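You operate a simulated robot arm through the tools that you are given. There is no shell and no other tool. Be economical: measure what you need, move in short steps, check, and stop when the job is done.

The job below is to be done with a simulated robot arm. You get a single attempt, and the scene is never put back.

TASK
Set right what has fallen over on the top of the small table. At the end: the green cell stands where the black stopper stood; the black stopper is in the beige bowl; the white milk carton, which lies on its side on the top of the small table, stands upright there; the green juice carton, which lies on its side on the top of the small table, stands upright there; the cream cell stands on top of the orange mug; whatever was shut is shut again. Leave all else as you found it, and nothing knocked over.

Only the result counts: the job must be done as asked and must still hold three seconds after the hand-in. Knocking over, shifting, dropping, spilling or breaking anything else fails it. A push-on lid holds only when it is set on centred and level and pressed home; a screw cap is set on level and turned clockwise until tight.

THE ROBOT
A 7-joint arm with a two-finger parallel gripper, fixed in place. Base frame: the origin is at the foot of the arm, x ahead of it, y to its left, z up; the work surface is at about z = 0.75. Lengths are in m, angles in degrees, forces in N, time in s.
With the tool pointing down near the work surface it reaches from about 0.3 to 0.68 m from the base axis. Its first joint turns from -66.0 to 66.0 degrees. Payload 1.57 kg.
The TCP is the grasp point between the finger pads, 0.03 m short of the fingertips. In the tool frame z runs along the fingers and y along their closing line. The gripper opens to 0.11 m. The fingers are 0.024 m wide and 0.012 m thick; the gripper's body (0.048 by 0.112 m) begins 0.078 m behind the TCP.
Orientation is that of the tool frame in the base frame, as a unit quaternion [w, x, y, z]. With the fingers straight down and closing along the base's y, the tool's x points along the base's -x, its y along +y and its z along -z.

THE INTERFACE
- The arm moves only by the tool servo_tool. Its argument "increments" is a list of rows, each a list of 7 numbers: the gripper command, from -1 (shut) to 1 (fully open), values between in proportion, then the shift along the tool's x, y, z in m, then the turn, a rotation vector about the tool's x, y, z in rad. In form: [[grip, dx, dy, dz, ax, ay, az], ...]. A call has 1 to 8 rows; each row is the pose to reach, as a shift and turn from the pose commanded when the call began, along the tool's axes at that moment. Each row takes 0.2 s and may step no farther than 0.05 m and 8.6 degrees from the row before; otherwise, or with a gripper value out of range, the whole call is refused. A pose out of reach is approached as far as the arm can. The call stops where the force on the tool passes 40 N (or 10 N more than at its start, if that is more) or the arm is blocked; 0.2 s more then pass. The fingers move at their own pace (about 0.108 m/s each) and stop on an object; they squeeze with about 43 N. The grip force told is the motor's: it shows also when the fingers shut on nothing. Time passes only in rows, and 0.2 s behind the last, so rows that repeat a pose let the fingers close. It gives the time, the measured TCP pose, the force on the tool (base axes), the opening and the grip force at its end, in the units of the frame above (readings bear some noise).
- Cameras (640 x 400 px; columns grow to the right, rows downward): "scene" is fixed at [0.1726, -0.3984, 1.3941]; the picture's right is [0.75, -0.66, 0.00], its down [-0.47, -0.53, -0.70] and it looks along [0.46, 0.53, -0.71] (base axes); focal length 259 px, centre (320, 200). "wrist" rides on the gripper at [-0.036, 0, -0.08] in the tool frame; the picture's right is [0.00, -1.00, 0.00], its down [0.97, 0.00, -0.24] and it looks along [0.24, 0.00, 0.97] (tool axes); focal length 218 px, centre (320, 200).
- camera(camera): a new picture of that camera. No time passes.
- pixel_to_xyz(camera, pixels): there is no depth. For up to 12 entries [column, row, z] of the newest picture of that camera ("zoom" is the newest enlarged one), the place [x, y] in the base frame at which the ray of that pixel passes the height z, good to about 0.002 m, but the place of the scene camera against the robot may be out by one fixed shift of up to 0.012 m in any direction. No time passes.
- zoom(camera, box): a new picture of the part [left, top, right, bottom] of that camera's present view, enlarged. No time passes.
- finish_job(): hands the job in; it is judged then, once.

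Work in short steps. Measure before you move; look again where a grasp or a placing could have gone wrong, and mend it. You have 80 turns and 34 pictures in all, those below and enlarged ones among them. Open the gripper and draw the arm clear of the work before you hand the job in, unless the task says otherwise; then end with one line.

The tools are called after ">>>" as a command line: name --pt "numbers of a row" for each row, then --argument value for the rest, lists and objects as JSON in quotes. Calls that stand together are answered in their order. servo_tool: Moves the arm, as the interface text tells. Its arguments: {"type":"object","properties":{"increments":{"type":"array","items":{"type":"array","items":{"type":"number"}}}},"required":["increments"]} The other tools are called the same way: camera (camera) takes a picture; pixel_to_xyz (camera, pixels) gives the place at which the rays of pixels pass given heights; zoom (camera, box) takes an enlarged picture of a part of a camera's view; finish_job () hands the job in.

At the start:

```text
time: 0.0
position: [0.438, -0.0725, 1.0991]
tcp_rot: [0.001, 0.0, 1.0, 0.0]
ft_force: [-0.3, 0.6, 0.0]
gripper_width: 0.1097
gripper_force: 0.2
```

scene: 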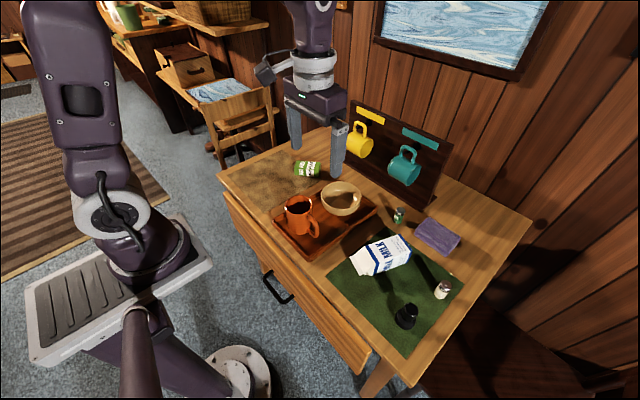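
wrist: 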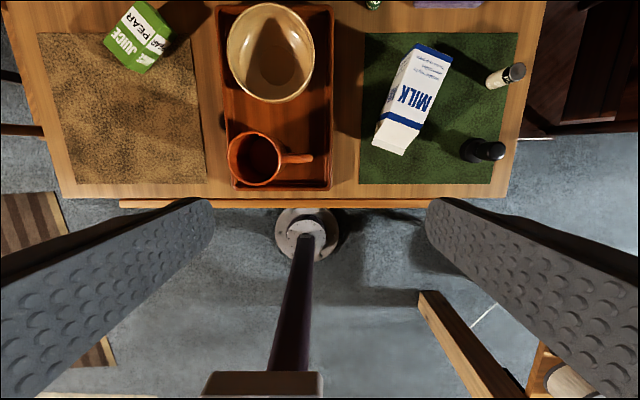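

The pictures show the tray with the mug (300,215) and bowl (340,198), the milk carton (380,257), the juice (307,169), the black stopper (406,316), and two cells (399,214; 442,289). I zoom in to see details.

>>> zoom --camera "scene" --box '[340, 190, 480, 340]'

>>> zoom --camera "scene" --box '[240, 130, 400, 270]'

>>> zoom --camera "wrist" --box '[340, 0, 560, 210]'

```text
2.67 times, centred on (410, 265) of scene
```

zoom: 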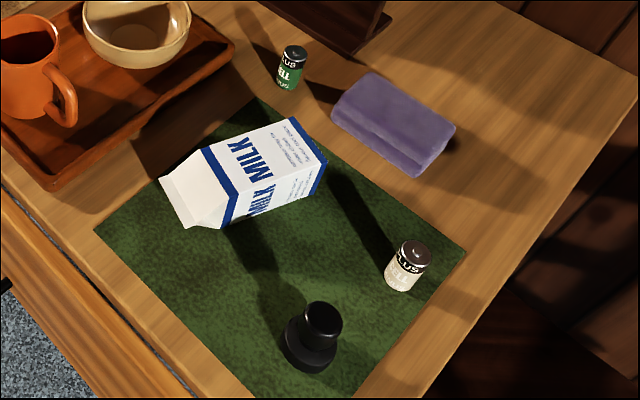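

```text
2.86 times, centred on (320, 200) of scene
```

zoom: 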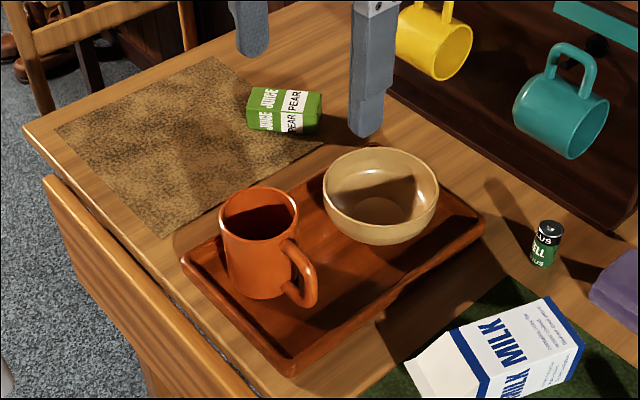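

```text
1.90 times, centred on (450, 105) of wrist
```

zoom: 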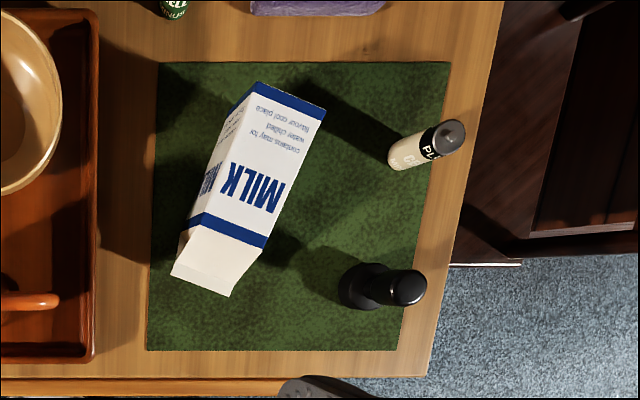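

The newest zoom is a wrist one. I read base and top places of the cells, stopper and milk carton there, and bowl, mug and juice from the wrist picture.

>>> pixel_to_xyz --camera "zoom" --pixels '[[400, 162, 0.752], [452, 135, 0.8], [362, 286, 0.755], [408, 288, 0.8], [172, 275, 0.76], [230, 296, 0.76], [327, 106, 0.82], [256, 82, 0.82], [266, 247, 0.82], [188, 212, 0.82], [175, 3, 0.79], [450, 62, 0.752]]'

>>> pixel_to_xyz --camera "wrist" --pixels '[[228, 52, 0.82], [315, 52, 0.82], [271, 2, 0.82], [271, 103, 0.82], [228, 160, 0.85], [284, 160, 0.85], [255, 133, 0.85], [255, 186, 0.85], [103, 40, 0.77], [145, 73, 0.8], [172, 38, 0.8], [130, 2, 0.8]]'

>>> pixel_to_xyz --camera "scene" --pixels '[[399, 222, 0.75], [440, 297, 0.752], [403, 325, 0.752], [300, 233, 0.76], [340, 213, 0.76], [399, 209, 0.79]]'

```text
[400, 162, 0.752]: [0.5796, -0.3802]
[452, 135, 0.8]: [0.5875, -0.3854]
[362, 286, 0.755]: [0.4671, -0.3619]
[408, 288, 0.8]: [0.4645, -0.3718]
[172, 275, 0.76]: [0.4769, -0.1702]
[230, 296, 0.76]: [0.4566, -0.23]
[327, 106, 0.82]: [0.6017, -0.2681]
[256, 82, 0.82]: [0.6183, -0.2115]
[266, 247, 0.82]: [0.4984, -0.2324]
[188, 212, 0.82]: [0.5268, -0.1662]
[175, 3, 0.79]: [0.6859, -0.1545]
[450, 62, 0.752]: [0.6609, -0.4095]
```

```text
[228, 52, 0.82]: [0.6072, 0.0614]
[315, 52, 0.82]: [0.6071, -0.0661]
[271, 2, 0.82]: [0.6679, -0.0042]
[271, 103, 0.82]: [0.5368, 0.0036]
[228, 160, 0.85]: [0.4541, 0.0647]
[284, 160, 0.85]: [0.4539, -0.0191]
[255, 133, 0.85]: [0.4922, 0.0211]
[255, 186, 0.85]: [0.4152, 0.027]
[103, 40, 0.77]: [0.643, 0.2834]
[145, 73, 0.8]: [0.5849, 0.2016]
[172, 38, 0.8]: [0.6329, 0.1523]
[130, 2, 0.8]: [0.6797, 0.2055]
```

```text
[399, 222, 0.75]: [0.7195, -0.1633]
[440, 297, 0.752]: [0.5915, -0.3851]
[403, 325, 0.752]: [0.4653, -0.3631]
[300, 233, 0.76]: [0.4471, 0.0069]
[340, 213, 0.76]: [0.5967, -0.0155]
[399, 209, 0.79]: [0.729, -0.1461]
```

The wrist camera gives good places; the stopper stands at about (0.466,-0.365). I move over the right part for a closer look.

>>> servo_tool --pt "1 -0.012 -0.04 0.02 0 0 0" --pt "1 -0.024 -0.08 0.04 0 0 0" --pt "1 -0.036 -0.12 0.06 0 0 0" --pt "1 -0.05 -0.16 0.08 0 0 0" --pt "1 -0.062 -0.1875 0.1 0 0 0"

>>> camera --camera "wrist"

```text
time: 1.2
position: [0.4983, -0.2605, 0.9993]
tcp_rot: [0.001, -0.001, 1.0, 0.0]
ft_force: [0.2, -0.7, -0.4]
gripper_width: 0.1102
gripper_force: 0.0
```

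```text
28 pictures are left
```

wrist: 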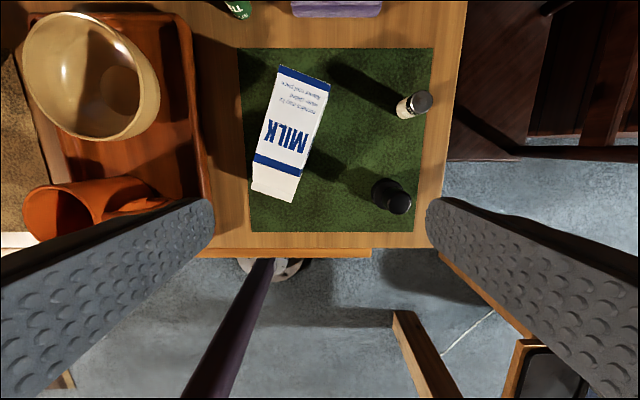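

I zoom on the stopper (390,195), cream cell (412,103) and milk for exact sizes.

>>> zoom --camera "wrist" --box '[230, 50, 450, 240]'

```text
2.11 times, centred on (340, 145) of wrist
```

zoom: 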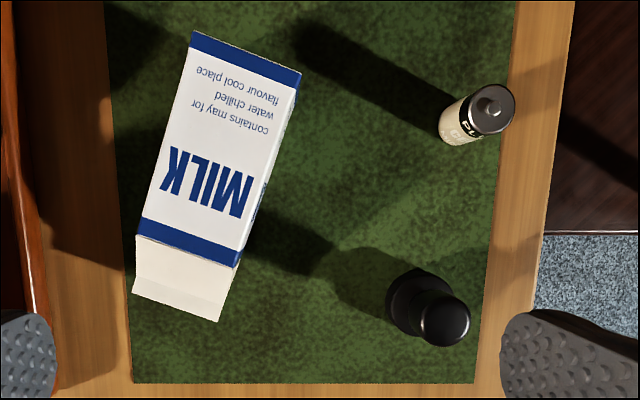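

Now I read off positions of key points at several heights.

>>> pixel_to_xyz --camera "zoom" --pixels '[[194, 31, 0.82], [301, 72, 0.82], [235, 267, 0.82], [136, 234, 0.82], [132, 292, 0.785], [217, 321, 0.785], [420, 302, 0.755], [445, 317, 0.8], [445, 122, 0.752], [493, 108, 0.8], [512, 108, 0.8], [469, 108, 0.8]]'

>>> pixel_to_xyz --camera "zoom" --pixels '[[422, 317, 0.8], [470, 317, 0.8], [445, 346, 0.8], [445, 289, 0.8], [387, 300, 0.757], [420, 268, 0.757], [395, 325, 0.757], [460, 145, 0.752], [438, 130, 0.752], [301, 72, 0.815], [296, 100, 0.752], [245, 262, 0.752]]'

```text
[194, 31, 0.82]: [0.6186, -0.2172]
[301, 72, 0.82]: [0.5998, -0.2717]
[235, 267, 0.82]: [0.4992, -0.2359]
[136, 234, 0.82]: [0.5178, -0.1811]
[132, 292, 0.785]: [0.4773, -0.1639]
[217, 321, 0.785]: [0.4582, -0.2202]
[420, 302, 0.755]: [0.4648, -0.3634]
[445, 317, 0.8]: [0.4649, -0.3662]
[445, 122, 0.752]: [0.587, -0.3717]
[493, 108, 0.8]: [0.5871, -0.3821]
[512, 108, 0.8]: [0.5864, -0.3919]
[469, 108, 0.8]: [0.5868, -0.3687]
```

```text
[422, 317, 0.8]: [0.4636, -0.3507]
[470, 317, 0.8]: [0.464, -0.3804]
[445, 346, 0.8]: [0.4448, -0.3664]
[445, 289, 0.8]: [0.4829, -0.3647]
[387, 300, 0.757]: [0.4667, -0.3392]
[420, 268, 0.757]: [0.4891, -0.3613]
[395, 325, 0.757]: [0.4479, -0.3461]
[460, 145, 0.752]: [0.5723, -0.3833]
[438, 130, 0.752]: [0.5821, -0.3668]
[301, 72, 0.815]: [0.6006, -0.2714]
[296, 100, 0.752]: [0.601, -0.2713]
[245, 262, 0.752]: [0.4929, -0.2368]
```

The stopper's axis is at about (0.4655,-0.362), its top near z 0.81. I go above it, then down to TCP z 0.79 with the fingers open, and close.

>>> servo_tool --pt "1 0.01 -0.034 0.03 0 0 0" --pt "1 0.02 -0.068 0.06 0 0 0" --pt "1 0.034 -0.102 0.09 0 0 0" --pt "1 0.034 -0.102 0.135 0 0 0" --pt "1 0.034 -0.102 0.175 0 0 0" --pt "1 0.034 -0.102 0.209 0 0 0" --pt "1 0.034 -0.102 0.209 0 0 0"

>>> servo_tool --pt "-1 0 0 0 0 0 0" --pt "-1 0 0 0 0 0 0" --pt "-1 0 0 0 0 0 0"

```text
time: 2.8
position: [0.4663, -0.3623, 0.7897]
tcp_rot: [0.0, 0.0, 1.0, 0.0]
ft_force: [-0.3, -0.3, 0.1]
gripper_width: 0.1102
gripper_force: 0.2
```

```text
time: 3.6
position: [0.4657, -0.3619, 0.7902]
tcp_rot: [0.0, 0.0, 1.0, -0.001]
ft_force: [1.1, 0.2, 0.3]
gripper_width: 0.0436
gripper_force: 42.6
```

The stopper is held (0.0436 m). I lift it and carry it over the bowl.

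>>> servo_tool --pt "-1 0 0 -0.03 0 0 0" --pt "-1 0 0 -0.07 0 0 0" --pt "-1 0 0 -0.11 0 0 0" --pt "-1 0 0 -0.15 0 0 0" --pt "-1 -0.015 0.04 -0.165 0 0 0" --pt "-1 -0.03 0.085 -0.165 0 0 0" --pt "-1 -0.045 0.13 -0.165 0 0 0" --pt "-1 -0.06 0.175 -0.165 0 0 0"

>>> servo_tool --pt "-1 -0.015 0.04 0 0 0 0" --pt "-1 -0.03 0.085 0 0 0 0" --pt "-1 -0.045 0.13 0 0 0 0" --pt "-1 -0.06 0.17 0 0 0 0" --pt "-1 -0.076 0.187 0 0 0 0" --pt "-1 -0.076 0.187 0 0 0 0"

>>> camera --camera "wrist"

```text
time: 5.4
position: [0.5272, -0.1858, 0.9543]
tcp_rot: [0.0, 0.002, 1.0, 0.0]
ft_force: [0.9, 0.4, -1.5]
gripper_width: 0.0438
gripper_force: 43.1
```

```text
time: 6.8
position: [0.6022, -0.0019, 0.9537]
tcp_rot: [0.001, -0.001, 1.0, 0.0]
ft_force: [0.2, 0.3, -1.1]
gripper_width: 0.0439
gripper_force: 43.0
```

```text
26 pictures are left
```

wrist: 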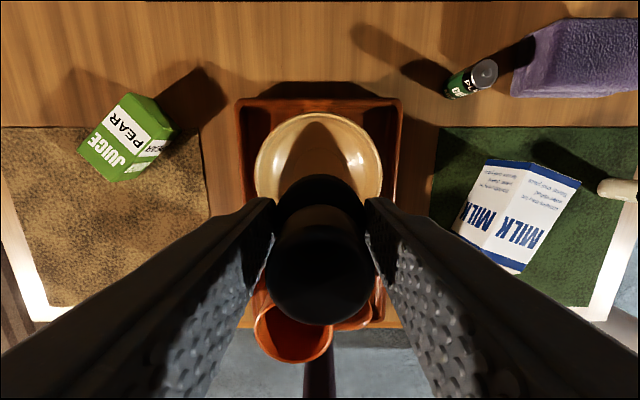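

The bowl's rim shows at columns 255–383, top row 113. I measure it plus the juice carton, green cell and mug.

>>> pixel_to_xyz --camera "wrist" --pixels '[[255, 170, 0.82], [383, 170, 0.82], [319, 113, 0.82], [472, 85, 0.79], [484, 72, 0.8], [450, 92, 0.75], [255, 330, 0.85], [333, 330, 0.85], [293, 362, 0.85], [237, 103, 0.77], [402, 103, 0.77]]'

>>> zoom --camera "wrist" --box '[60, 70, 220, 200]'

>>> pixel_to_xyz --camera "wrist" --pixels '[[129, 93, 0.8], [173, 131, 0.8], [122, 181, 0.8], [78, 142, 0.8]]'

```text
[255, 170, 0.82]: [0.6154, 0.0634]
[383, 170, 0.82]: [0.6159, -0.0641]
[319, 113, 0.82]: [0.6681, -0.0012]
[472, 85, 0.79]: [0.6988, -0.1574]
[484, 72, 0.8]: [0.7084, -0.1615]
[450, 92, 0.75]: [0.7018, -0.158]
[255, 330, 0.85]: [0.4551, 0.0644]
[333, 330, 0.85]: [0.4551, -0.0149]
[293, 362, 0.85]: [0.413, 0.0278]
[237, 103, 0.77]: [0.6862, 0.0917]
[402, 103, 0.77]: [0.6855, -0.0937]
```

```text
3.08 times, centred on (140, 135) of wrist
```

zoom: 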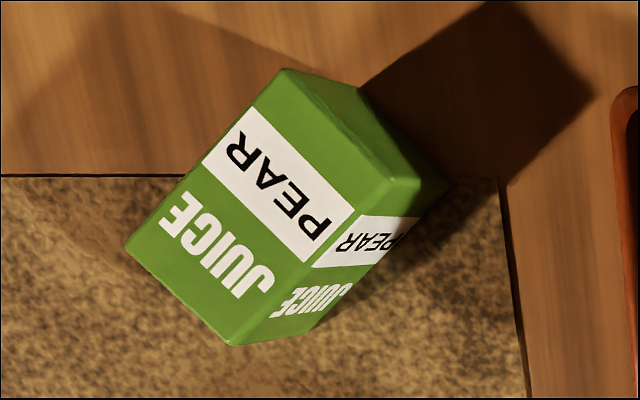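

```text
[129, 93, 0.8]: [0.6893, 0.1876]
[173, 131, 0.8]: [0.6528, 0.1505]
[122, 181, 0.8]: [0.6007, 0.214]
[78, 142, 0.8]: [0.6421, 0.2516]
```

The bowl's centre is (0.602, 0.0), directly below. I lower the stopper into it and measure the juice's corners from the zoom.

>>> pixel_to_xyz --camera "zoom" --pixels '[[278, 70, 0.8], [388, 183, 0.8], [232, 345, 0.8], [125, 245, 0.8], [448, 185, 0.752], [320, 322, 0.752]]'

>>> servo_tool --pt "-1 0 0.002 0.04 0 0 0" --pt "-1 0 0.002 0.08 0 0 0" --pt "-1 0 0.002 0.11 0 0 0" --pt "-1 0 0.002 0.125 0 0 0" --pt "-1 0 0.002 0.13 0 0 0"

>>> servo_tool --pt "-1 0 0 0.003 0 0 0" --pt "-1 0 0 0.006 0 0 0"

```text
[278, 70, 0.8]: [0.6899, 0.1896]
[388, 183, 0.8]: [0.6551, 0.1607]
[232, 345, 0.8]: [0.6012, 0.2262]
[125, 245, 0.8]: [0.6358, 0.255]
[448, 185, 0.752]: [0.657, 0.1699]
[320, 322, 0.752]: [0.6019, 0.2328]
```

```text
time: 8.0
position: [0.6024, 0.0008, 0.8258]
tcp_rot: [0.0, 0.001, 1.0, 0.0]
ft_force: [0.0, 0.5, -0.9]
gripper_width: 0.0437
gripper_force: 43.2
```

```text
time: 8.6
position: [0.6006, 0.0015, 0.8193]
tcp_rot: [0.0, 0.0, 1.0, -0.001]
ft_force: [0.6, -0.3, -1.7]
gripper_width: 0.0437
gripper_force: 43.2
```

No contact yet at 0.819; I go on down in 3 mm steps.

>>> servo_tool --pt "-1 0 0 0.003 0 0 0" --pt "-1 0 0 0.006 0 0 0"

>>> servo_tool --pt "-1 0 0 0.003 0 0 0"

```text
time: 9.2
position: [0.6014, 0.0027, 0.8139]
tcp_rot: [0.001, 0.0, 1.0, 0.001]
ft_force: [-0.2, 0.1, -1.7]
gripper_width: 0.0436
gripper_force: 42.9
```

```text
time: 9.6
position: [0.6015, 0.0007, 0.8103]
tcp_rot: [0.001, -0.001, 1.0, 0.0]
ft_force: [0.4, -0.8, -1.8]
gripper_width: 0.0436
gripper_force: 42.6
```

Still no clear contact; further down.

>>> servo_tool --pt "-1 0 0 0.003 0 0 0"

>>> servo_tool --pt "-1 0 0 0.003 0 0 0"

>>> camera --camera "scene"

```text
time: 10.0
position: [0.6014, 0.0026, 0.807]
tcp_rot: [0.001, 0.0, 1.0, -0.001]
ft_force: [-0.7, 0.3, -0.8]
gripper_width: 0.0433
gripper_force: 42.5
```

```text
time: 10.4
position: [0.6028, 0.0009, 0.8054]
tcp_rot: [0.001, 0.001, 1.0, 0.0]
ft_force: [-0.5, -4.0, 12.0]
gripper_width: 0.0435
gripper_force: 43.6
```

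```text
24 pictures are left
```

scene: 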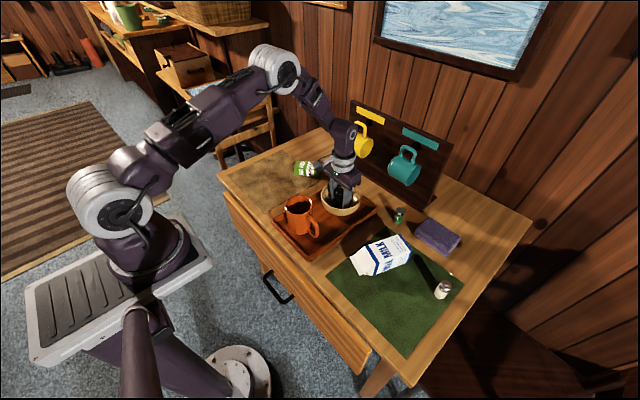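

Contact at 12 N, so the stopper rests in the bowl. I open slightly (to about 0.066) and rise straight up.

>>> servo_tool --pt "0.2 0 0 0 0 0 0" --pt "0.2 0 0 -0.001 0 0 0" --pt "0.2 0 0 -0.03 0 0 0" --pt "0.2 0 0 -0.07 0 0 0" --pt "0.2 0 0 -0.12 0 0 0"

>>> servo_tool --pt "0.2 0.03 0.02 -0.02 0 0 0" --pt "0.2 0.07 0.02 -0.04 0 0 0"

>>> camera --camera "wrist"

```text
time: 11.6
position: [0.6035, 0.0031, 0.9255]
tcp_rot: [0.0, -0.001, 1.0, 0.0]
ft_force: [0.0, 0.3, 0.8]
gripper_width: 0.066
gripper_force: 0.0
```

```text
time: 12.2
position: [0.5311, 0.0224, 0.9636]
tcp_rot: [0.0, 0.001, 1.0, 0.0]
ft_force: [-0.5, 0.1, -0.3]
gripper_width: 0.0661
gripper_force: 0.1
```

```text
23 pictures are left
```

wrist: 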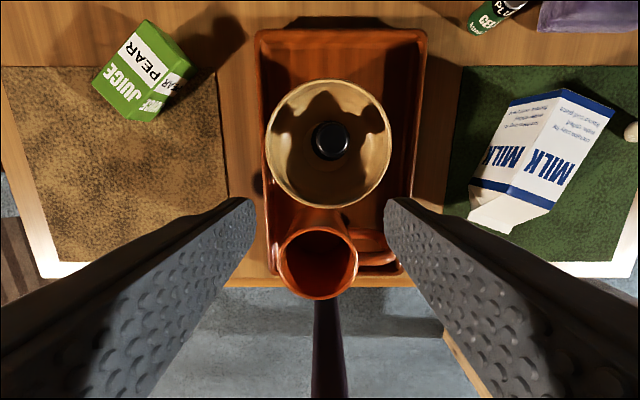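

The stopper stands in the bowl. I zoom on the mug (318,262) to see whether it is open.

>>> zoom --camera "wrist" --box '[260, 200, 410, 310]'

>>> pixel_to_xyz --camera "wrist" --pixels '[[277, 262, 0.85], [359, 262, 0.85], [318, 229, 0.85], [318, 300, 0.85], [277, 262, 0.87], [359, 262, 0.87], [318, 229, 0.87], [318, 300, 0.87]]'

```text
3.64 times, centred on (335, 255) of wrist
```

zoom: 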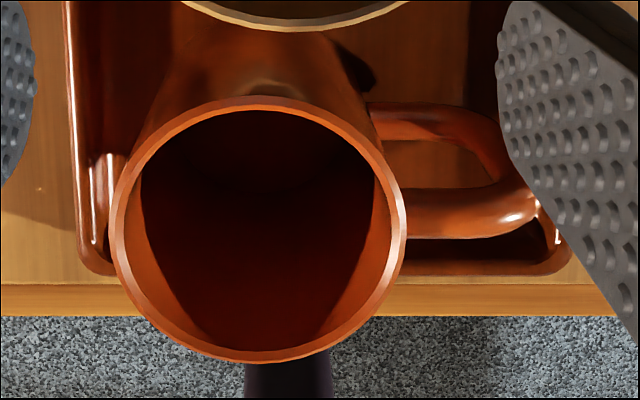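

```text
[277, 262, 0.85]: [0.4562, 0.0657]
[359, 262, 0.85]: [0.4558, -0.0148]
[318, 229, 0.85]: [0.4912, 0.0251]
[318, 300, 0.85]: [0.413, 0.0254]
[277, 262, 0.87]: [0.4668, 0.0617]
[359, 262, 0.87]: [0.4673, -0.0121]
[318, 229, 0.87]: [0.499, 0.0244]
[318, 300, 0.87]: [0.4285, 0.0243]
```

The mug is open, rim about 0.077 m wide, centred at (0.452,0.025). Now the milk: its base points along (0.94,-0.34). To end with the tool pointing outward, I need to grasp it with the tool yawed about 160°, so I test that yaw in free space.

>>> servo_tool --pt "1 0 -0.03 -0.005 0 0 -0.14" --pt "1 0 -0.06 -0.01 0 0 -0.28" --pt "1 0 -0.09 -0.015 0 0 -0.42" --pt "1 0 -0.12 -0.02 0 0 -0.56" --pt "1 0 -0.15 -0.025 0 0 -0.7" --pt "1 0 -0.18 -0.03 0 0 -0.84" --pt "1 0 -0.21 -0.035 0 0 -0.98" --pt "1 0 -0.24 -0.04 0 0 -1.12"

>>> servo_tool --pt "1 0 0 0 0 0 -0.14" --pt "1 0 0 0 0 0 -0.28" --pt "1 0 0 0 0 0 -0.42" --pt "1 0 0 0 0 0 -0.56" --pt "1 0 0 0 0 0 -0.7" --pt "1 0 0 0 0 0 -0.84" --pt "1 0 0 0 0 0 -0.98" --pt "1 0 0 0 0 0 -1.12"

```text
time: 14.0
position: [0.5302, -0.2175, 1.0059]
tcp_rot: [-0.001, -0.532, 0.847, -0.001]
ft_force: [-0.8, 1.0, -0.6]
gripper_width: 0.1101
gripper_force: 0.0
```

```text
time: 15.8
position: [0.5308, -0.2187, 1.0041]
tcp_rot: [0.001, 0.901, -0.435, 0.0]
ft_force: [0.1, -0.4, -0.2]
gripper_width: 0.1101
gripper_force: 0.0
```

Yaw of 128° is fine; I do the last 32° (0.557 rad) and take a check picture.

>>> servo_tool --pt "1 0 0 0 0 0 -0.14" --pt "1 0 0 0 0 0 -0.28" --pt "1 0 0 0 0 0 -0.42" --pt "1 0 0 0 0 0 -0.556" --pt "1 0 0 0 0 0 -0.556"

>>> camera --camera "wrist"

```text
time: 17.0
position: [0.5311, -0.2175, 1.0047]
tcp_rot: [0.0, 0.985, -0.171, -0.001]
ft_force: [-0.2, 0.1, -0.1]
gripper_width: 0.1098
gripper_force: 0.0
```

```text
21 pictures are left
```

wrist: 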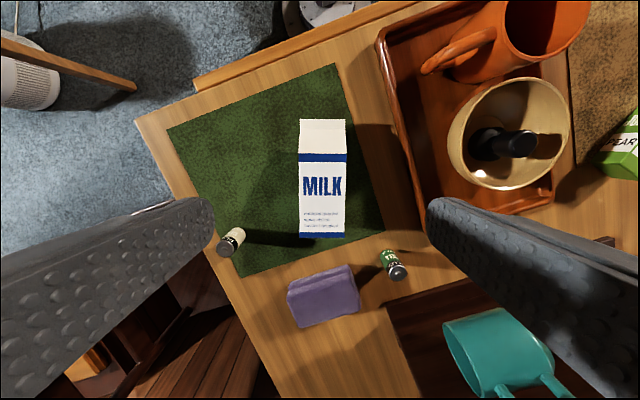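

Yaw reached and the milk is aligned with the tool. I measure the carton's face edges at z 0.813.

>>> pixel_to_xyz --camera "wrist" --pixels '[[299, 155, 0.812], [347, 155, 0.812], [299, 233, 0.812], [346, 233, 0.812], [397, 272, 0.8], [381, 256, 0.75]]'

```text
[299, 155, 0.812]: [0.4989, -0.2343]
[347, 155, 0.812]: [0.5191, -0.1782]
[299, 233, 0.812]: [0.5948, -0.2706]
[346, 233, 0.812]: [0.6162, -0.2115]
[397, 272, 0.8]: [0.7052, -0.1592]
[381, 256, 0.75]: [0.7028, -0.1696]
```

I descend on the carton at 0.08 m from its base, TCP z 0.79, and close.

>>> servo_tool --pt "1 0.0044 -0.0026 0.045 0 0 0" --pt "1 0.0044 -0.0026 0.09 0 0 0" --pt "1 0.0044 -0.0026 0.135 0 0 0" --pt "1 0.0044 -0.0026 0.175 0 0 0" --pt "1 0.0044 -0.0026 0.214 0 0 0" --pt "1 0.0044 -0.0026 0.214 0 0 0"

>>> servo_tool --pt "-1 0 0 0 0 0 0" --pt "-1 0 0 0 0 0 0" --pt "-1 0 0 0 0 0 0"

>>> servo_tool --pt "-1 0 0 -0.03 0 0 0" --pt "-1 0 0 -0.07 0 0 0" --pt "-1 0 0 -0.115 0 0 0" --pt "-1 0 0 -0.16 0 0 0"

```text
time: 18.4
position: [0.5344, -0.218, 0.7881]
tcp_rot: [0.0, 0.985, -0.172, 0.0]
ft_force: [-0.7, -0.1, 0.9]
gripper_width: 0.11
gripper_force: 0.1
```

```text
time: 19.2
position: [0.5369, -0.2179, 0.7883]
tcp_rot: [0.0, 0.985, -0.172, -0.001]
ft_force: [0.1, 0.2, -1.1]
gripper_width: 0.0618
gripper_force: 42.8
```

```text
time: 20.2
position: [0.5348, -0.2173, 0.9493]
tcp_rot: [0.0, 0.985, -0.171, 0.0]
ft_force: [0.3, -0.4, -4.7]
gripper_width: 0.0617
gripper_force: 42.2
```

Milk held (0.062 m, about 4.7 N). Now I yaw it back by 180° in the air, so that its base faces the robot.

>>> servo_tool --pt "-1 0 0 0 0 0 0.14" --pt "-1 0 0 0 0 0 0.28" --pt "-1 0 0 0 0 0 0.42" --pt "-1 0 0 0 0 0 0.56" --pt "-1 0 0 0 0 0 0.7" --pt "-1 0 0 0 0 0 0.84" --pt "-1 0 0 0 0 0 0.98" --pt "-1 0 0 0 0 0 1.12"

>>> servo_tool --pt "-1 0 0 0 0 0 0.14" --pt "-1 0 0 0 0 0 0.28" --pt "-1 0 0 0 0 0 0.42" --pt "-1 0 0 0 0 0 0.56" --pt "-1 0 0 0 0 0 0.7" --pt "-1 0 0 0 0 0 0.84" --pt "-1 0 0 0 0 0 0.98" --pt "-1 0 0 0 0 0 1.12"

>>> servo_tool --pt "-1 0 0 0 0 0 0.14" --pt "-1 0 0 0 0 0 0.28" --pt "-1 0 0 0 0 0 0.42" --pt "-1 0 0 0 0 0 0.56" --pt "-1 0 0 0 0 0 0.7" --pt "-1 0 0 0 0 0 0.8" --pt "-1 0 0 0 0 0 0.9" --pt "-1 0 0 0 0 0 0.9"

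>>> servo_tool --pt "-1 0 0 0 0 -0.14 0" --pt "-1 0 0 0 0 -0.28 0" --pt "-1 0 0 0 0 -0.42 0" --pt "-1 0 0 0 0 -0.56 0" --pt "-1 0 0 0 0 -0.7 0" --pt "-1 0 0 0 0 -0.8 0"

```text
time: 22.0
position: [0.5362, -0.2162, 0.9502]
tcp_rot: [0.001, 0.742, -0.671, 0.0]
ft_force: [0.1, 0.2, -5.0]
gripper_width: 0.0621
gripper_force: 43.3
```

```text
time: 23.8
position: [0.5361, -0.2176, 0.951]
tcp_rot: [0.0, -0.273, 0.962, 0.0]
ft_force: [0.1, 0.3, -4.2]
gripper_width: 0.0618
gripper_force: 43.2
```

```text
time: 25.6
position: [0.5373, -0.219, 0.9499]
tcp_rot: [0.0, 0.172, 0.985, 0.0]
ft_force: [1.0, 0.3, -5.6]
gripper_width: 0.0618
gripper_force: 42.2
```

```text
time: 27.0
position: [0.5356, -0.2177, 0.9505]
tcp_rot: [0.383, 0.158, 0.908, -0.067]
ft_force: [0.0, -0.2, -5.3]
gripper_width: 0.0617
gripper_force: 42.8
```

Tilt of 46° went well; I tilt the remaining 44°.

>>> servo_tool --pt "-1 0 0 0 0 -0.14 0" --pt "-1 0 0 0 0 -0.28 0" --pt "-1 0 0 0 0 -0.42 0" --pt "-1 0 0 0 0 -0.56 0" --pt "-1 0 0 0 0 -0.7 0" --pt "-1 0 0 0 0 -0.77 0" --pt "-1 0 0 0 0 -0.77 0"

>>> camera --camera "scene"

```text
time: 28.6
position: [0.5362, -0.2164, 0.9501]
tcp_rot: [0.697, 0.121, 0.697, -0.121]
ft_force: [0.1, 0.6, -5.1]
gripper_width: 0.0619
gripper_force: 43.3
```

```text
20 pictures are left
```

scene: 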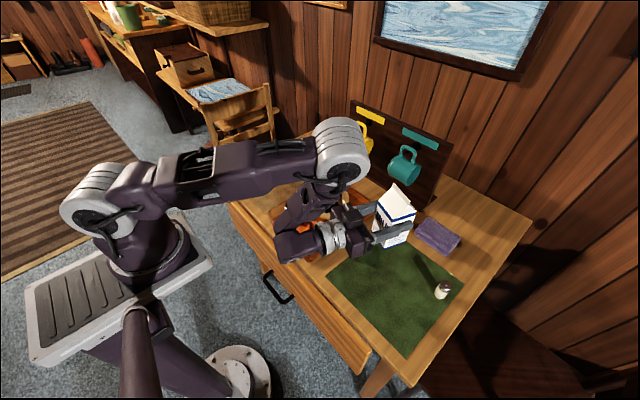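

The milk is upright in the hand with its base down. I lower it (tool x is now down) to just above the mat, then feel for contact.

>>> servo_tool --pt "-1 0.04 0 0 0 0 0" --pt "-1 0.08 0 0 0 0 0" --pt "-1 0.1 0 0 0 0 0" --pt "-1 0.107 0 0 0 0 0"

>>> servo_tool --pt "-1 0.003 0 0 0 0 0" --pt "-1 0.006 0 0 0 0 0"

```text
time: 29.6
position: [0.5375, -0.2185, 0.8457]
tcp_rot: [0.697, 0.121, 0.696, -0.12]
ft_force: [-11.6, 2.3, 23.7]
gripper_width: 0.0618
gripper_force: 43.4
stopped in row 4: the force on the tool passed its limit (the readings are from after the stop); the commanded pose is now the measured one
```

```text
time: 29.9
position: [0.5379, -0.2181, 0.846]
tcp_rot: [0.698, 0.123, 0.695, -0.121]
ft_force: [-10.4, 2.6, 20.1]
gripper_width: 0.0617
gripper_force: 43.0
stopped in row 1: the force on the tool passed its limit (the readings are from after the stop); the commanded pose is now the measured one
```

Contact at TCP z 0.846, a bit earlier than expected; I look to see whether the carton's base touches the mat.

>>> zoom --camera "scene" --box '[250, 150, 470, 300]'

```text
2.67 times, centred on (360, 225) of scene
```

zoom: 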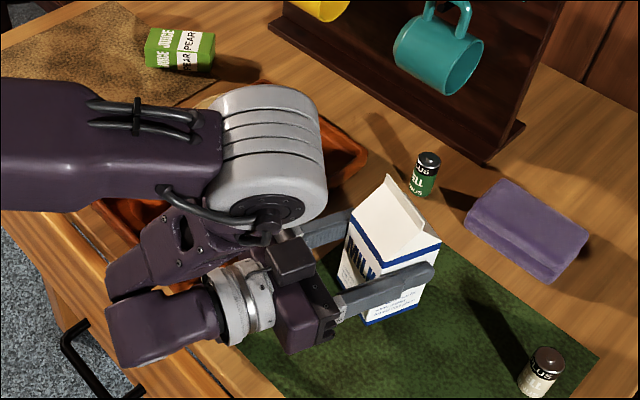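

I check where the visible lower carton corners (zoom 368,325 and 427,305) fall at mat height.

>>> pixel_to_xyz --camera "zoom" --pixels '[[368, 325, 0.752], [368, 325, 0.767], [430, 303, 0.752], [430, 303, 0.767], [442, 243, 0.862], [442, 243, 0.877], [356, 243, 0.862], [356, 243, 0.877]]'

>>> camera --camera "wrist"

```text
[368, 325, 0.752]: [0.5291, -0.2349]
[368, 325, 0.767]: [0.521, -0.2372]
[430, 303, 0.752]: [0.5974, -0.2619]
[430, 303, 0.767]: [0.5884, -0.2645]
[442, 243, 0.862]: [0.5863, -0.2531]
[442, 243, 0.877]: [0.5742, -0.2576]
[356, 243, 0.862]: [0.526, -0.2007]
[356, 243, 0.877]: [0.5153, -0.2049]
```

```text
18 pictures are left
```

wrist: 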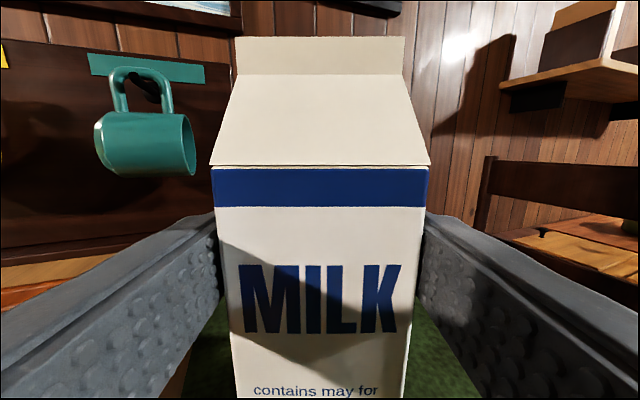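

The geometry (carton base at 0.846-0.079=0.767) suggests the carton is not touching the mat; more likely a wrist link touches the mug or tray. I raise at once and look at the mug.

>>> servo_tool --pt "-1 -0.02 0 0 0 0 0" --pt "-1 -0.05 0 0 0 0 0"

>>> servo_tool --pt "-1 -0.006 0.0 0.0 -0.09 0 0" --pt "-1 -0.012 0.0 0.0 -0.18 0 0" --pt "-1 -0.02 0.0 0.0 -0.27 0 0" --pt "-1 -0.02 0.0 0.0 -0.35 0 0" --pt "-1 -0.02 0 0 -0.35 0 0"

>>> zoom --camera "scene" --box '[220, 140, 440, 290]'

```text
time: 30.5
position: [0.5368, -0.2163, 0.8968]
tcp_rot: [0.699, 0.123, 0.694, -0.121]
ft_force: [0.0, -0.5, -5.5]
gripper_width: 0.0617
gripper_force: 43.2
```

```text
time: 31.7
position: [0.5356, -0.2184, 0.9152]
tcp_rot: [0.71, -0.002, 0.705, 0.003]
ft_force: [-0.7, -0.5, -5.0]
gripper_width: 0.0618
gripper_force: 42.8
```

```text
2.67 times, centred on (330, 215) of scene
```

zoom: 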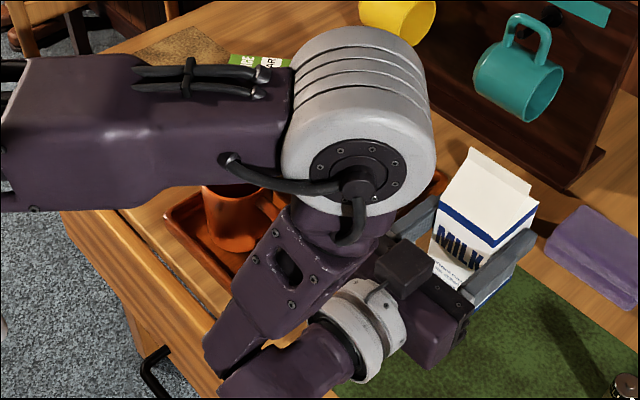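

The mug still stands where it was, and the link passed just right of it. With the tool now pointing along +x, I shift right 0.045 m and lower to TCP 0.855.

>>> servo_tool --pt "-1 0 -0.025 0 0 0 0" --pt "-1 0 -0.045 0 0 0 0" --pt "-1 0.03 -0.045 0 0 0 0" --pt "-1 0.055 -0.045 0 0 0 0" --pt "-1 0.06 -0.045 0 0 0 0"

>>> servo_tool --pt "-1 0.004 0 0 0 0 0" --pt "-1 0.008 0 0 0 0 0"

```text
time: 32.9
position: [0.5385, -0.264, 0.8539]
tcp_rot: [0.709, -0.001, 0.705, 0.002]
ft_force: [0.4, -0.6, -5.1]
gripper_width: 0.0617
gripper_force: 43.2
```

```text
time: 33.5
position: [0.537, -0.264, 0.848]
tcp_rot: [0.709, -0.002, 0.705, 0.002]
ft_force: [0.3, -1.0, -5.4]
gripper_width: 0.0619
gripper_force: 42.5
```

>>> servo_tool --pt "-1 0.004 0 0 0 0 0" --pt "-1 0.007 0 0 0 0 0"

>>> servo_tool --pt "-1 0.004 0 0 0 0 0"

>>> servo_tool --pt "-1 0.003 0 0 0 0 0"

```text
time: 34.0
position: [0.537, -0.2631, 0.8464]
tcp_rot: [0.711, 0.0, 0.703, 0.003]
ft_force: [-8.4, 5.5, 19.3]
gripper_width: 0.0616
gripper_force: 43.1
stopped in row 2: the force on the tool passed its limit (the readings are from after the stop); the commanded pose is now the measured one
```

```text
time: 34.3
position: [0.5366, -0.2634, 0.8477]
tcp_rot: [0.712, 0.001, 0.702, 0.004]
ft_force: [-9.2, 5.0, 21.2]
gripper_width: 0.0619
gripper_force: 43.0
stopped in row 1: the force on the tool passed its limit (the readings are from after the stop); the commanded pose is now the measured one
```

```text
time: 34.6
position: [0.5375, -0.2648, 0.8479]
tcp_rot: [0.712, 0.001, 0.702, 0.005]
ft_force: [-9.1, 4.3, 18.4]
gripper_width: 0.0618
gripper_force: 42.4
stopped in row 1: the force on the tool passed its limit (the readings are from after the stop); the commanded pose is now the measured one
```

The stop is always at TCP z≈0.847 with a push back along -x, so a wrist link is meeting the table's front edge while the carton base still hovers about 15 mm. I raise, lean the tool 8° (lifting the wrist) and lower; the carton then settles upright from a small lean well inside its balance.

>>> servo_tool --pt "-1 -0.012 0 0 0 0 0" --pt "-1 -0.012 0 0 0 0.07 0" --pt "-1 -0.012 0 0 0 0.14 0" --pt "-1 -0.012 0 0 0 0.14 0"

>>> servo_tool --pt "-1 0.008 0 0.0011 0 0 0" --pt "-1 0.014 0 0.002 0 0 0"

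>>> servo_tool --pt "-1 0.003 0 0.0004 0 0 0"

>>> servo_tool --pt "-1 0.003 0 0.0004 0 0 0"

```text
time: 35.6
position: [0.5373, -0.2647, 0.859]
tcp_rot: [0.661, 0.001, 0.751, 0.004]
ft_force: [-0.7, 0.6, -4.7]
gripper_width: 0.0617
gripper_force: 42.9
```

```text
time: 36.2
position: [0.5374, -0.2633, 0.8456]
tcp_rot: [0.66, 0.002, 0.751, 0.004]
ft_force: [-0.1, -0.2, -5.9]
gripper_width: 0.0618
gripper_force: 43.2
```

```text
time: 36.6
position: [0.5373, -0.2651, 0.8418]
tcp_rot: [0.662, 0.001, 0.75, 0.003]
ft_force: [0.2, -0.7, -4.4]
gripper_width: 0.0617
gripper_force: 43.0
```

```text
time: 37.0
position: [0.5376, -0.2654, 0.8387]
tcp_rot: [0.66, 0.001, 0.751, 0.003]
ft_force: [0.0, -0.8, -4.5]
gripper_width: 0.0616
gripper_force: 43.0
```

Free again at 0.8387 (diagnosis holds); I go on in small steps.

>>> servo_tool --pt "-1 0.003 0 0.0004 0 0 0"

>>> servo_tool --pt "-1 0.002 0 0.0003 0 0 0"

>>> servo_tool --pt "-1 0.002 0 0.0003 0 0 0"

```text
time: 37.4
position: [0.5375, -0.2654, 0.8364]
tcp_rot: [0.661, 0.0, 0.75, 0.004]
ft_force: [-0.9, 1.6, -2.2]
gripper_width: 0.0616
gripper_force: 43.8
```

```text
time: 37.8
position: [0.5386, -0.2646, 0.8357]
tcp_rot: [0.663, -0.001, 0.748, 0.004]
ft_force: [-7.6, 1.9, 14.2]
gripper_width: 0.0617
gripper_force: 42.6
```

```text
time: 38.3
position: [0.5402, -0.2653, 0.8358]
tcp_rot: [0.665, -0.001, 0.747, 0.002]
ft_force: [0.8, -1.2, 2.4]
gripper_width: 0.0618
gripper_force: 43.2
stopped in row 1: the force on the tool passed its limit (the readings are from after the stop); the commanded pose is now the measured one
```

Contact at 0.836 matches the carton's base edge. I open a little (to 0.075) so that it settles upright between the fingers, and look.

>>> servo_tool --pt "-0.6 0 0 0 0 0 0" --pt "0.36 0 0 0 0 0 0" --pt "0.36 0 0 0 0 0 0" --pt "0.36 0 0 0 0 0 0"

>>> camera --camera "wrist"

>>> zoom --camera "scene" --box '[250, 150, 470, 300]'

```text
time: 39.3
position: [0.5387, -0.265, 0.8352]
tcp_rot: [0.665, -0.001, 0.747, 0.003]
ft_force: [0.0, 0.2, 0.0]
gripper_width: 0.075
gripper_force: 0.0
```

```text
16 pictures are left
```

wrist: 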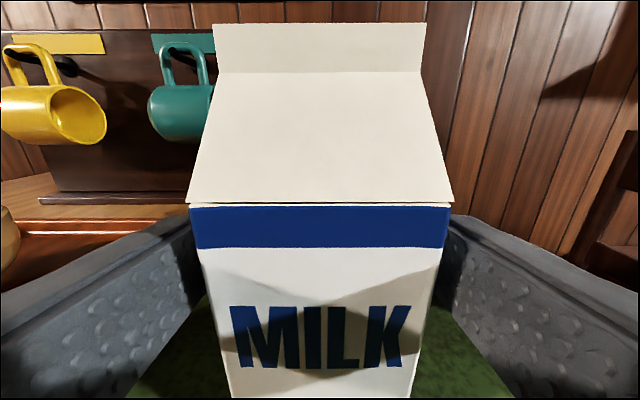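

```text
2.67 times, centred on (360, 225) of scene
```

zoom: 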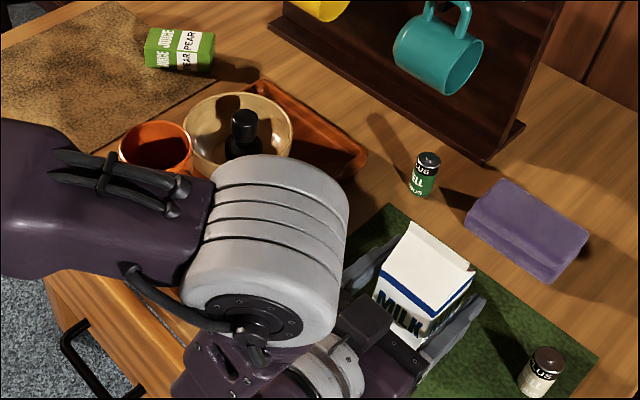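

The milk stands upright and free between the fingers. I back out along the tool axis, then rise.

>>> servo_tool --pt "0.36 0 0 -0.03 0 0 0" --pt "0.36 0 0 -0.065 0 0 0" --pt "0.36 0 0 -0.1 0 0 0" --pt "0.36 -0.04 0 -0.105 0 0 0" --pt "0.36 -0.08 0 -0.11 0 0 0" --pt "0.36 -0.12 0 -0.115 0 0 0" --pt "0.36 -0.16 0 -0.12 0 0 0"

>>> servo_tool --pt "1 0 0 0 0 0.14 0" --pt "1 0 0 0 0 0.28 0" --pt "1 0 0 0 0 0.42 0" --pt "1 0 0 0 0 0.56 0" --pt "1 0 0 0 0 0.7 0" --pt "1 0 0 0 0 0.84 0" --pt "1 0 0 0 0 0.98 0" --pt "1 0 0 0 0 1.12 0"

>>> servo_tool --pt "1 0 0 0 0 0.14 0" --pt "1 0 0 0 0 0.28 0" --pt "1 0 0 0 0 0.332 0" --pt "1 0 0 0 0 0.332 0"

```text
time: 40.9
position: [0.4376, -0.2653, 1.01]
tcp_rot: [0.664, 0.0, 0.748, 0.003]
ft_force: [0.5, 0.2, 0.5]
gripper_width: 0.0748
gripper_force: 0.1
```

```text
time: 42.7
position: [0.4382, -0.2668, 1.0086]
tcp_rot: [0.166, -0.001, 0.986, 0.001]
ft_force: [0.0, -0.9, 0.9]
gripper_width: 0.11
gripper_force: 0.2
```

```text
time: 43.7
position: [0.4377, -0.2666, 1.0072]
tcp_rot: [0.0, -0.002, 1.0, 0.001]
ft_force: [0.1, 0.2, -0.1]
gripper_width: 0.11
gripper_force: 0.1
```

Now the juice: base points along (0.64,-0.77), size about 0.045×0.045×0.085. I fly over to it while yawing 129.5°.

>>> servo_tool --pt "1 -0.009 0.036 0 0 0 -0.14" --pt "1 -0.018 0.073 0 0 0 -0.28" --pt "1 -0.026 0.109 0 0 0 -0.42" --pt "1 -0.035 0.145 0 0 0 -0.56" --pt "1 -0.044 0.181 0 0 0 -0.7" --pt "1 -0.053 0.218 0 0 0 -0.84" --pt "1 -0.061 0.254 0 0 0 -0.98" --pt "1 -0.07 0.29 0 0 0 -1.12"

>>> servo_tool --pt "1 -0.023 0.004 0 0 0 -0.1425" --pt "1 -0.0455 0.0075 0 0 0 -0.285" --pt "1 -0.068 0.011 0 0 0 -0.4275" --pt "1 -0.091 0.015 0 0 0 -0.57" --pt "1 -0.114 0.019 0 0 0 -0.7125" --pt "1 -0.1365 0.0225 0 0 0 -0.855" --pt "1 -0.159 0.0265 0 0 0 -0.9975" --pt "1 -0.182 0.03 0 0 0 -1.14"

>>> camera --camera "wrist"

```text
time: 45.5
position: [0.508, 0.0249, 1.0083]
tcp_rot: [0.001, -0.533, 0.846, 0.002]
ft_force: [0.5, 0.4, -0.1]
gripper_width: 0.1099
gripper_force: 0.1
```

```text
time: 47.3
position: [0.5584, 0.2005, 1.0111]
tcp_rot: [-0.002, 0.906, -0.424, 0.0]
ft_force: [0.1, 0.7, 0.4]
gripper_width: 0.1101
gripper_force: 0.1
```

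```text
14 pictures are left
```

wrist: 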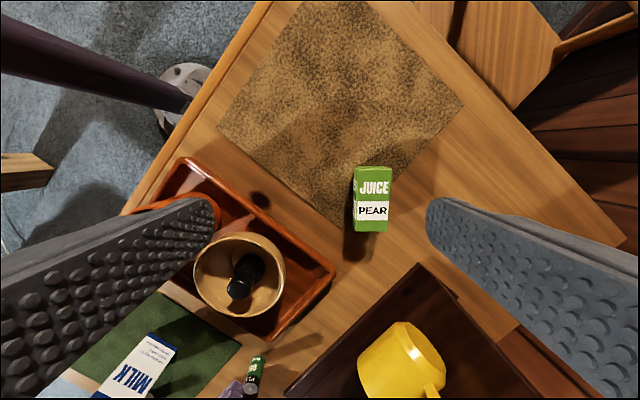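

The juice is well aligned (355–392, 167–232). I measure its top face at z 0.797.

>>> pixel_to_xyz --camera "wrist" --pixels '[[357, 167, 0.797], [392, 167, 0.797], [389, 232, 0.797], [357, 232, 0.797], [320, 200, 0.797]]'

```text
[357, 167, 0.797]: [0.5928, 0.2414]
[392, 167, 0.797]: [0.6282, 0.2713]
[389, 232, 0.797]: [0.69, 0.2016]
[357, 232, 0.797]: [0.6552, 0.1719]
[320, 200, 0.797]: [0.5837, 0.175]
```

The juice's axis passes (0.631,0.238) at 0.068 m from its base. I lean the tool 25° (tip toward its base) so the final tool tilt will be only 65°, descend there to TCP z 0.788.

>>> servo_tool --pt "1 0.006 -0.03 0.02 0 0.13 0" --pt "1 0.012 -0.06 0.05 0 0.26 0" --pt "1 0.0178 -0.08 0.085 0 0.39 0" --pt "1 0.0178 -0.08 0.12 0 0.436 0" --pt "1 0.0178 -0.08 0.155 0 0.436 0" --pt "1 0.0178 -0.08 0.175 0 0.436 0" --pt "1 0.0178 -0.08 0.175 0 0.436 0"

>>> zoom --camera "wrist" --box '[160, 50, 480, 250]'

```text
time: 48.9
position: [0.6306, 0.2403, 0.8336]
tcp_rot: [0.089, 0.884, -0.416, 0.196]
ft_force: [0.7, 0.7, 0.0]
gripper_width: 0.1099
gripper_force: 0.0
```

```text
2.00 times, centred on (320, 150) of wrist
```

zoom: 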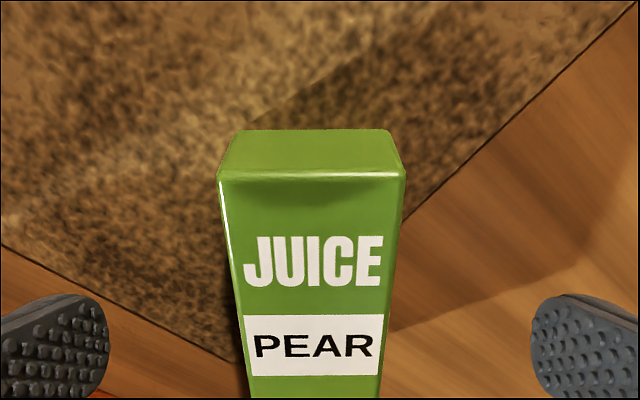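

The carton is centred between the fingers. I check its top-end edge place to confirm the grip point.

>>> pixel_to_xyz --camera "zoom" --pixels '[[217, 178, 0.79], [405, 176, 0.79], [246, 376, 0.79], [380, 374, 0.79], [235, 132, 0.752], [390, 130, 0.752]]'

```text
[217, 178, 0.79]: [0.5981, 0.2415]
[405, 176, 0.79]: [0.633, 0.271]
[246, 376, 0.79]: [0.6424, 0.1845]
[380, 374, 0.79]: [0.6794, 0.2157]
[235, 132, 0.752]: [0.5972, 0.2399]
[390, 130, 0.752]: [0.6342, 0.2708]
```

Grip point is about 0.071 m from the base; good. I lower vertically 0.046 m and close.

>>> servo_tool --pt "1 -0.0085 0 0.0181 0 0 0" --pt "1 -0.0165 0 0.0353 0 0 0" --pt "1 -0.0194 0 0.0417 0 0 0" --pt "1 -0.0194 0 0.0417 0 0 0"

>>> servo_tool --pt "-1 0 0 0 0 0 0" --pt "-1 0 0 0 0 0 0" --pt "-1 0 0 0 0 0 0" --pt "-1 0 0 0 0 0 0"

```text
time: 49.9
position: [0.631, 0.2391, 0.7891]
tcp_rot: [0.089, 0.884, -0.415, 0.196]
ft_force: [0.5, -0.6, -1.1]
gripper_width: 0.11
gripper_force: 0.1
```

```text
time: 50.9
position: [0.6323, 0.2393, 0.7888]
tcp_rot: [0.089, 0.884, -0.415, 0.195]
ft_force: [1.9, -0.5, 0.0]
gripper_width: 0.0494
gripper_force: 43.0
```

Held (0.049 m). I lift it, draw back toward the robot, and yaw back 129.5° about the vertical.

>>> servo_tool --pt "-1 0.0169 0 -0.0363 0 0 0" --pt "-1 0.0338 0 -0.0725 0 0 0" --pt "-1 0.0507 0 -0.1088 0 0 0" --pt "-1 0.0676 0 -0.145 0 0 0" --pt "-1 0.0571 0.0295 -0.1499 0 0 0" --pt "-1 0.0466 0.059 -0.1548 0 0 0" --pt "-1 0.0361 0.0884 -0.1597 0 0 0"

>>> servo_tool --pt "-1 0 0 0 -0.0592 0 0.1269" --pt "-1 0 0 0 -0.1183 0 0.2538" --pt "-1 0 0 0 -0.1775 0 0.3806" --pt "-1 0 0 0 -0.2367 0 0.5075" --pt "-1 0 0 0 -0.2958 0 0.6344" --pt "-1 0 0 0 -0.355 0 0.7613" --pt "-1 0 0 0 -0.4141 0 0.8882" --pt "-1 0 0 0 -0.4733 0 1.0151"

>>> servo_tool --pt "-1 0 0 0 -0.0602 0 0.1292" --pt "-1 0 0 0 -0.1204 0 0.2583" --pt "-1 0 0 0 -0.1806 0 0.3875" --pt "-1 0 0 0 -0.2409 0 0.5166" --pt "-1 0 0 0 -0.3011 0 0.6458" --pt "-1 0 0 0 -0.3613 0 0.7749" --pt "-1 0 0 0 -0.4215 0 0.9041" --pt "-1 0 0 0 -0.4818 0 1.0332"

```text
time: 52.5
position: [0.5437, 0.2077, 0.9493]
tcp_rot: [0.09, 0.884, -0.415, 0.196]
ft_force: [-0.6, 0.2, -3.0]
gripper_width: 0.0494
gripper_force: 43.2
```

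```text
time: 54.3
position: [0.5429, 0.2096, 0.9489]
tcp_rot: [-0.181, -0.528, 0.822, -0.116]
ft_force: [0.5, 0.1, -1.9]
gripper_width: 0.0493
gripper_force: 43.2
```

```text
time: 56.1
position: [0.5428, 0.2091, 0.9493]
tcp_rot: [-0.216, 0.0, 0.976, 0.003]
ft_force: [0.3, 0.1, -2.4]
gripper_width: 0.0494
gripper_force: 43.2
```

Yaw done. Now the 90° tilt about the closing line.

>>> servo_tool --pt "-1 0 0 0 0 -0.14 0" --pt "-1 0 0 0 0 -0.28 0" --pt "-1 0 0 0 0 -0.42 0" --pt "-1 0 0 0 0 -0.56 0" --pt "-1 0 0 0 0 -0.7 0" --pt "-1 0 0 0 0 -0.8 0"

>>> servo_tool --pt "-1 0 0 0 0 -0.14 0" --pt "-1 0 0 0 0 -0.28 0" --pt "-1 0 0 0 0 -0.42 0" --pt "-1 0 0 0 0 -0.56 0" --pt "-1 0 0 0 0 -0.7 0" --pt "-1 0 0 0 0 -0.771 0" --pt "-1 0 0 0 0 -0.771 0"

>>> zoom --camera "scene" --box '[210, 110, 390, 250]'

```text
time: 57.5
position: [0.5429, 0.2088, 0.9498]
tcp_rot: [0.181, -0.002, 0.984, 0.003]
ft_force: [0.2, 0.4, -0.8]
gripper_width: 0.0494
gripper_force: 43.0
```

```text
time: 59.1
position: [0.5411, 0.2091, 0.9502]
tcp_rot: [0.539, -0.001, 0.843, 0.003]
ft_force: [-0.6, -0.1, -2.3]
gripper_width: 0.0493
gripper_force: 43.5
out of reach, approached as far as the arm can: row 1, 2, 3
```

```text
2.86 times, centred on (300, 180) of scene
```

zoom: 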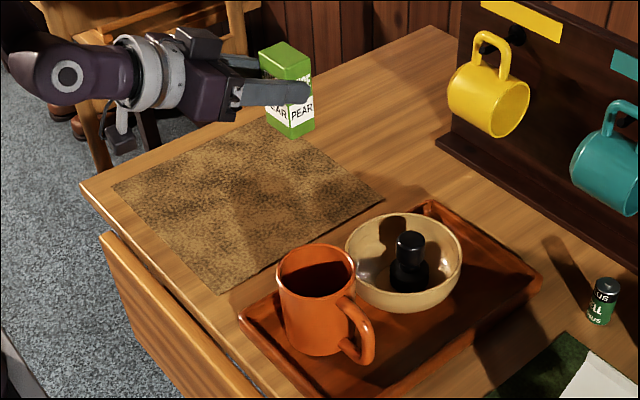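

The juice is upright in the hand. I lower it to about 9 mm above the mat, then feel for contact.

>>> servo_tool --pt "-1 0.0363 0 0.0169 0 0 0" --pt "-1 0.0725 0 0.0338 0 0 0" --pt "-1 0.098 0 0.0456 0 0 0" --pt "-1 0.107 0 0.0498 0 0 0"

>>> servo_tool --pt "-1 0.0027 0 0.0013 0 0 0" --pt "-1 0.0054 0 0.0026 0 0 0"

>>> servo_tool --pt "-1 0.0018 0 0.0008 0 0 0"

```text
time: 60.1
position: [0.5406, 0.2095, 0.8301]
tcp_rot: [0.539, 0.0, 0.842, 0.003]
ft_force: [0.3, -0.3, -2.4]
gripper_width: 0.0495
gripper_force: 43.3
```

```text
time: 60.7
position: [0.5421, 0.209, 0.8246]
tcp_rot: [0.538, -0.002, 0.843, 0.004]
ft_force: [0.1, -0.2, -1.7]
gripper_width: 0.0494
gripper_force: 42.5
```

```text
time: 61.1
position: [0.5431, 0.2094, 0.8222]
tcp_rot: [0.538, 0.0, 0.843, 0.003]
ft_force: [0.7, 0.2, -2.3]
gripper_width: 0.0495
gripper_force: 43.3
```

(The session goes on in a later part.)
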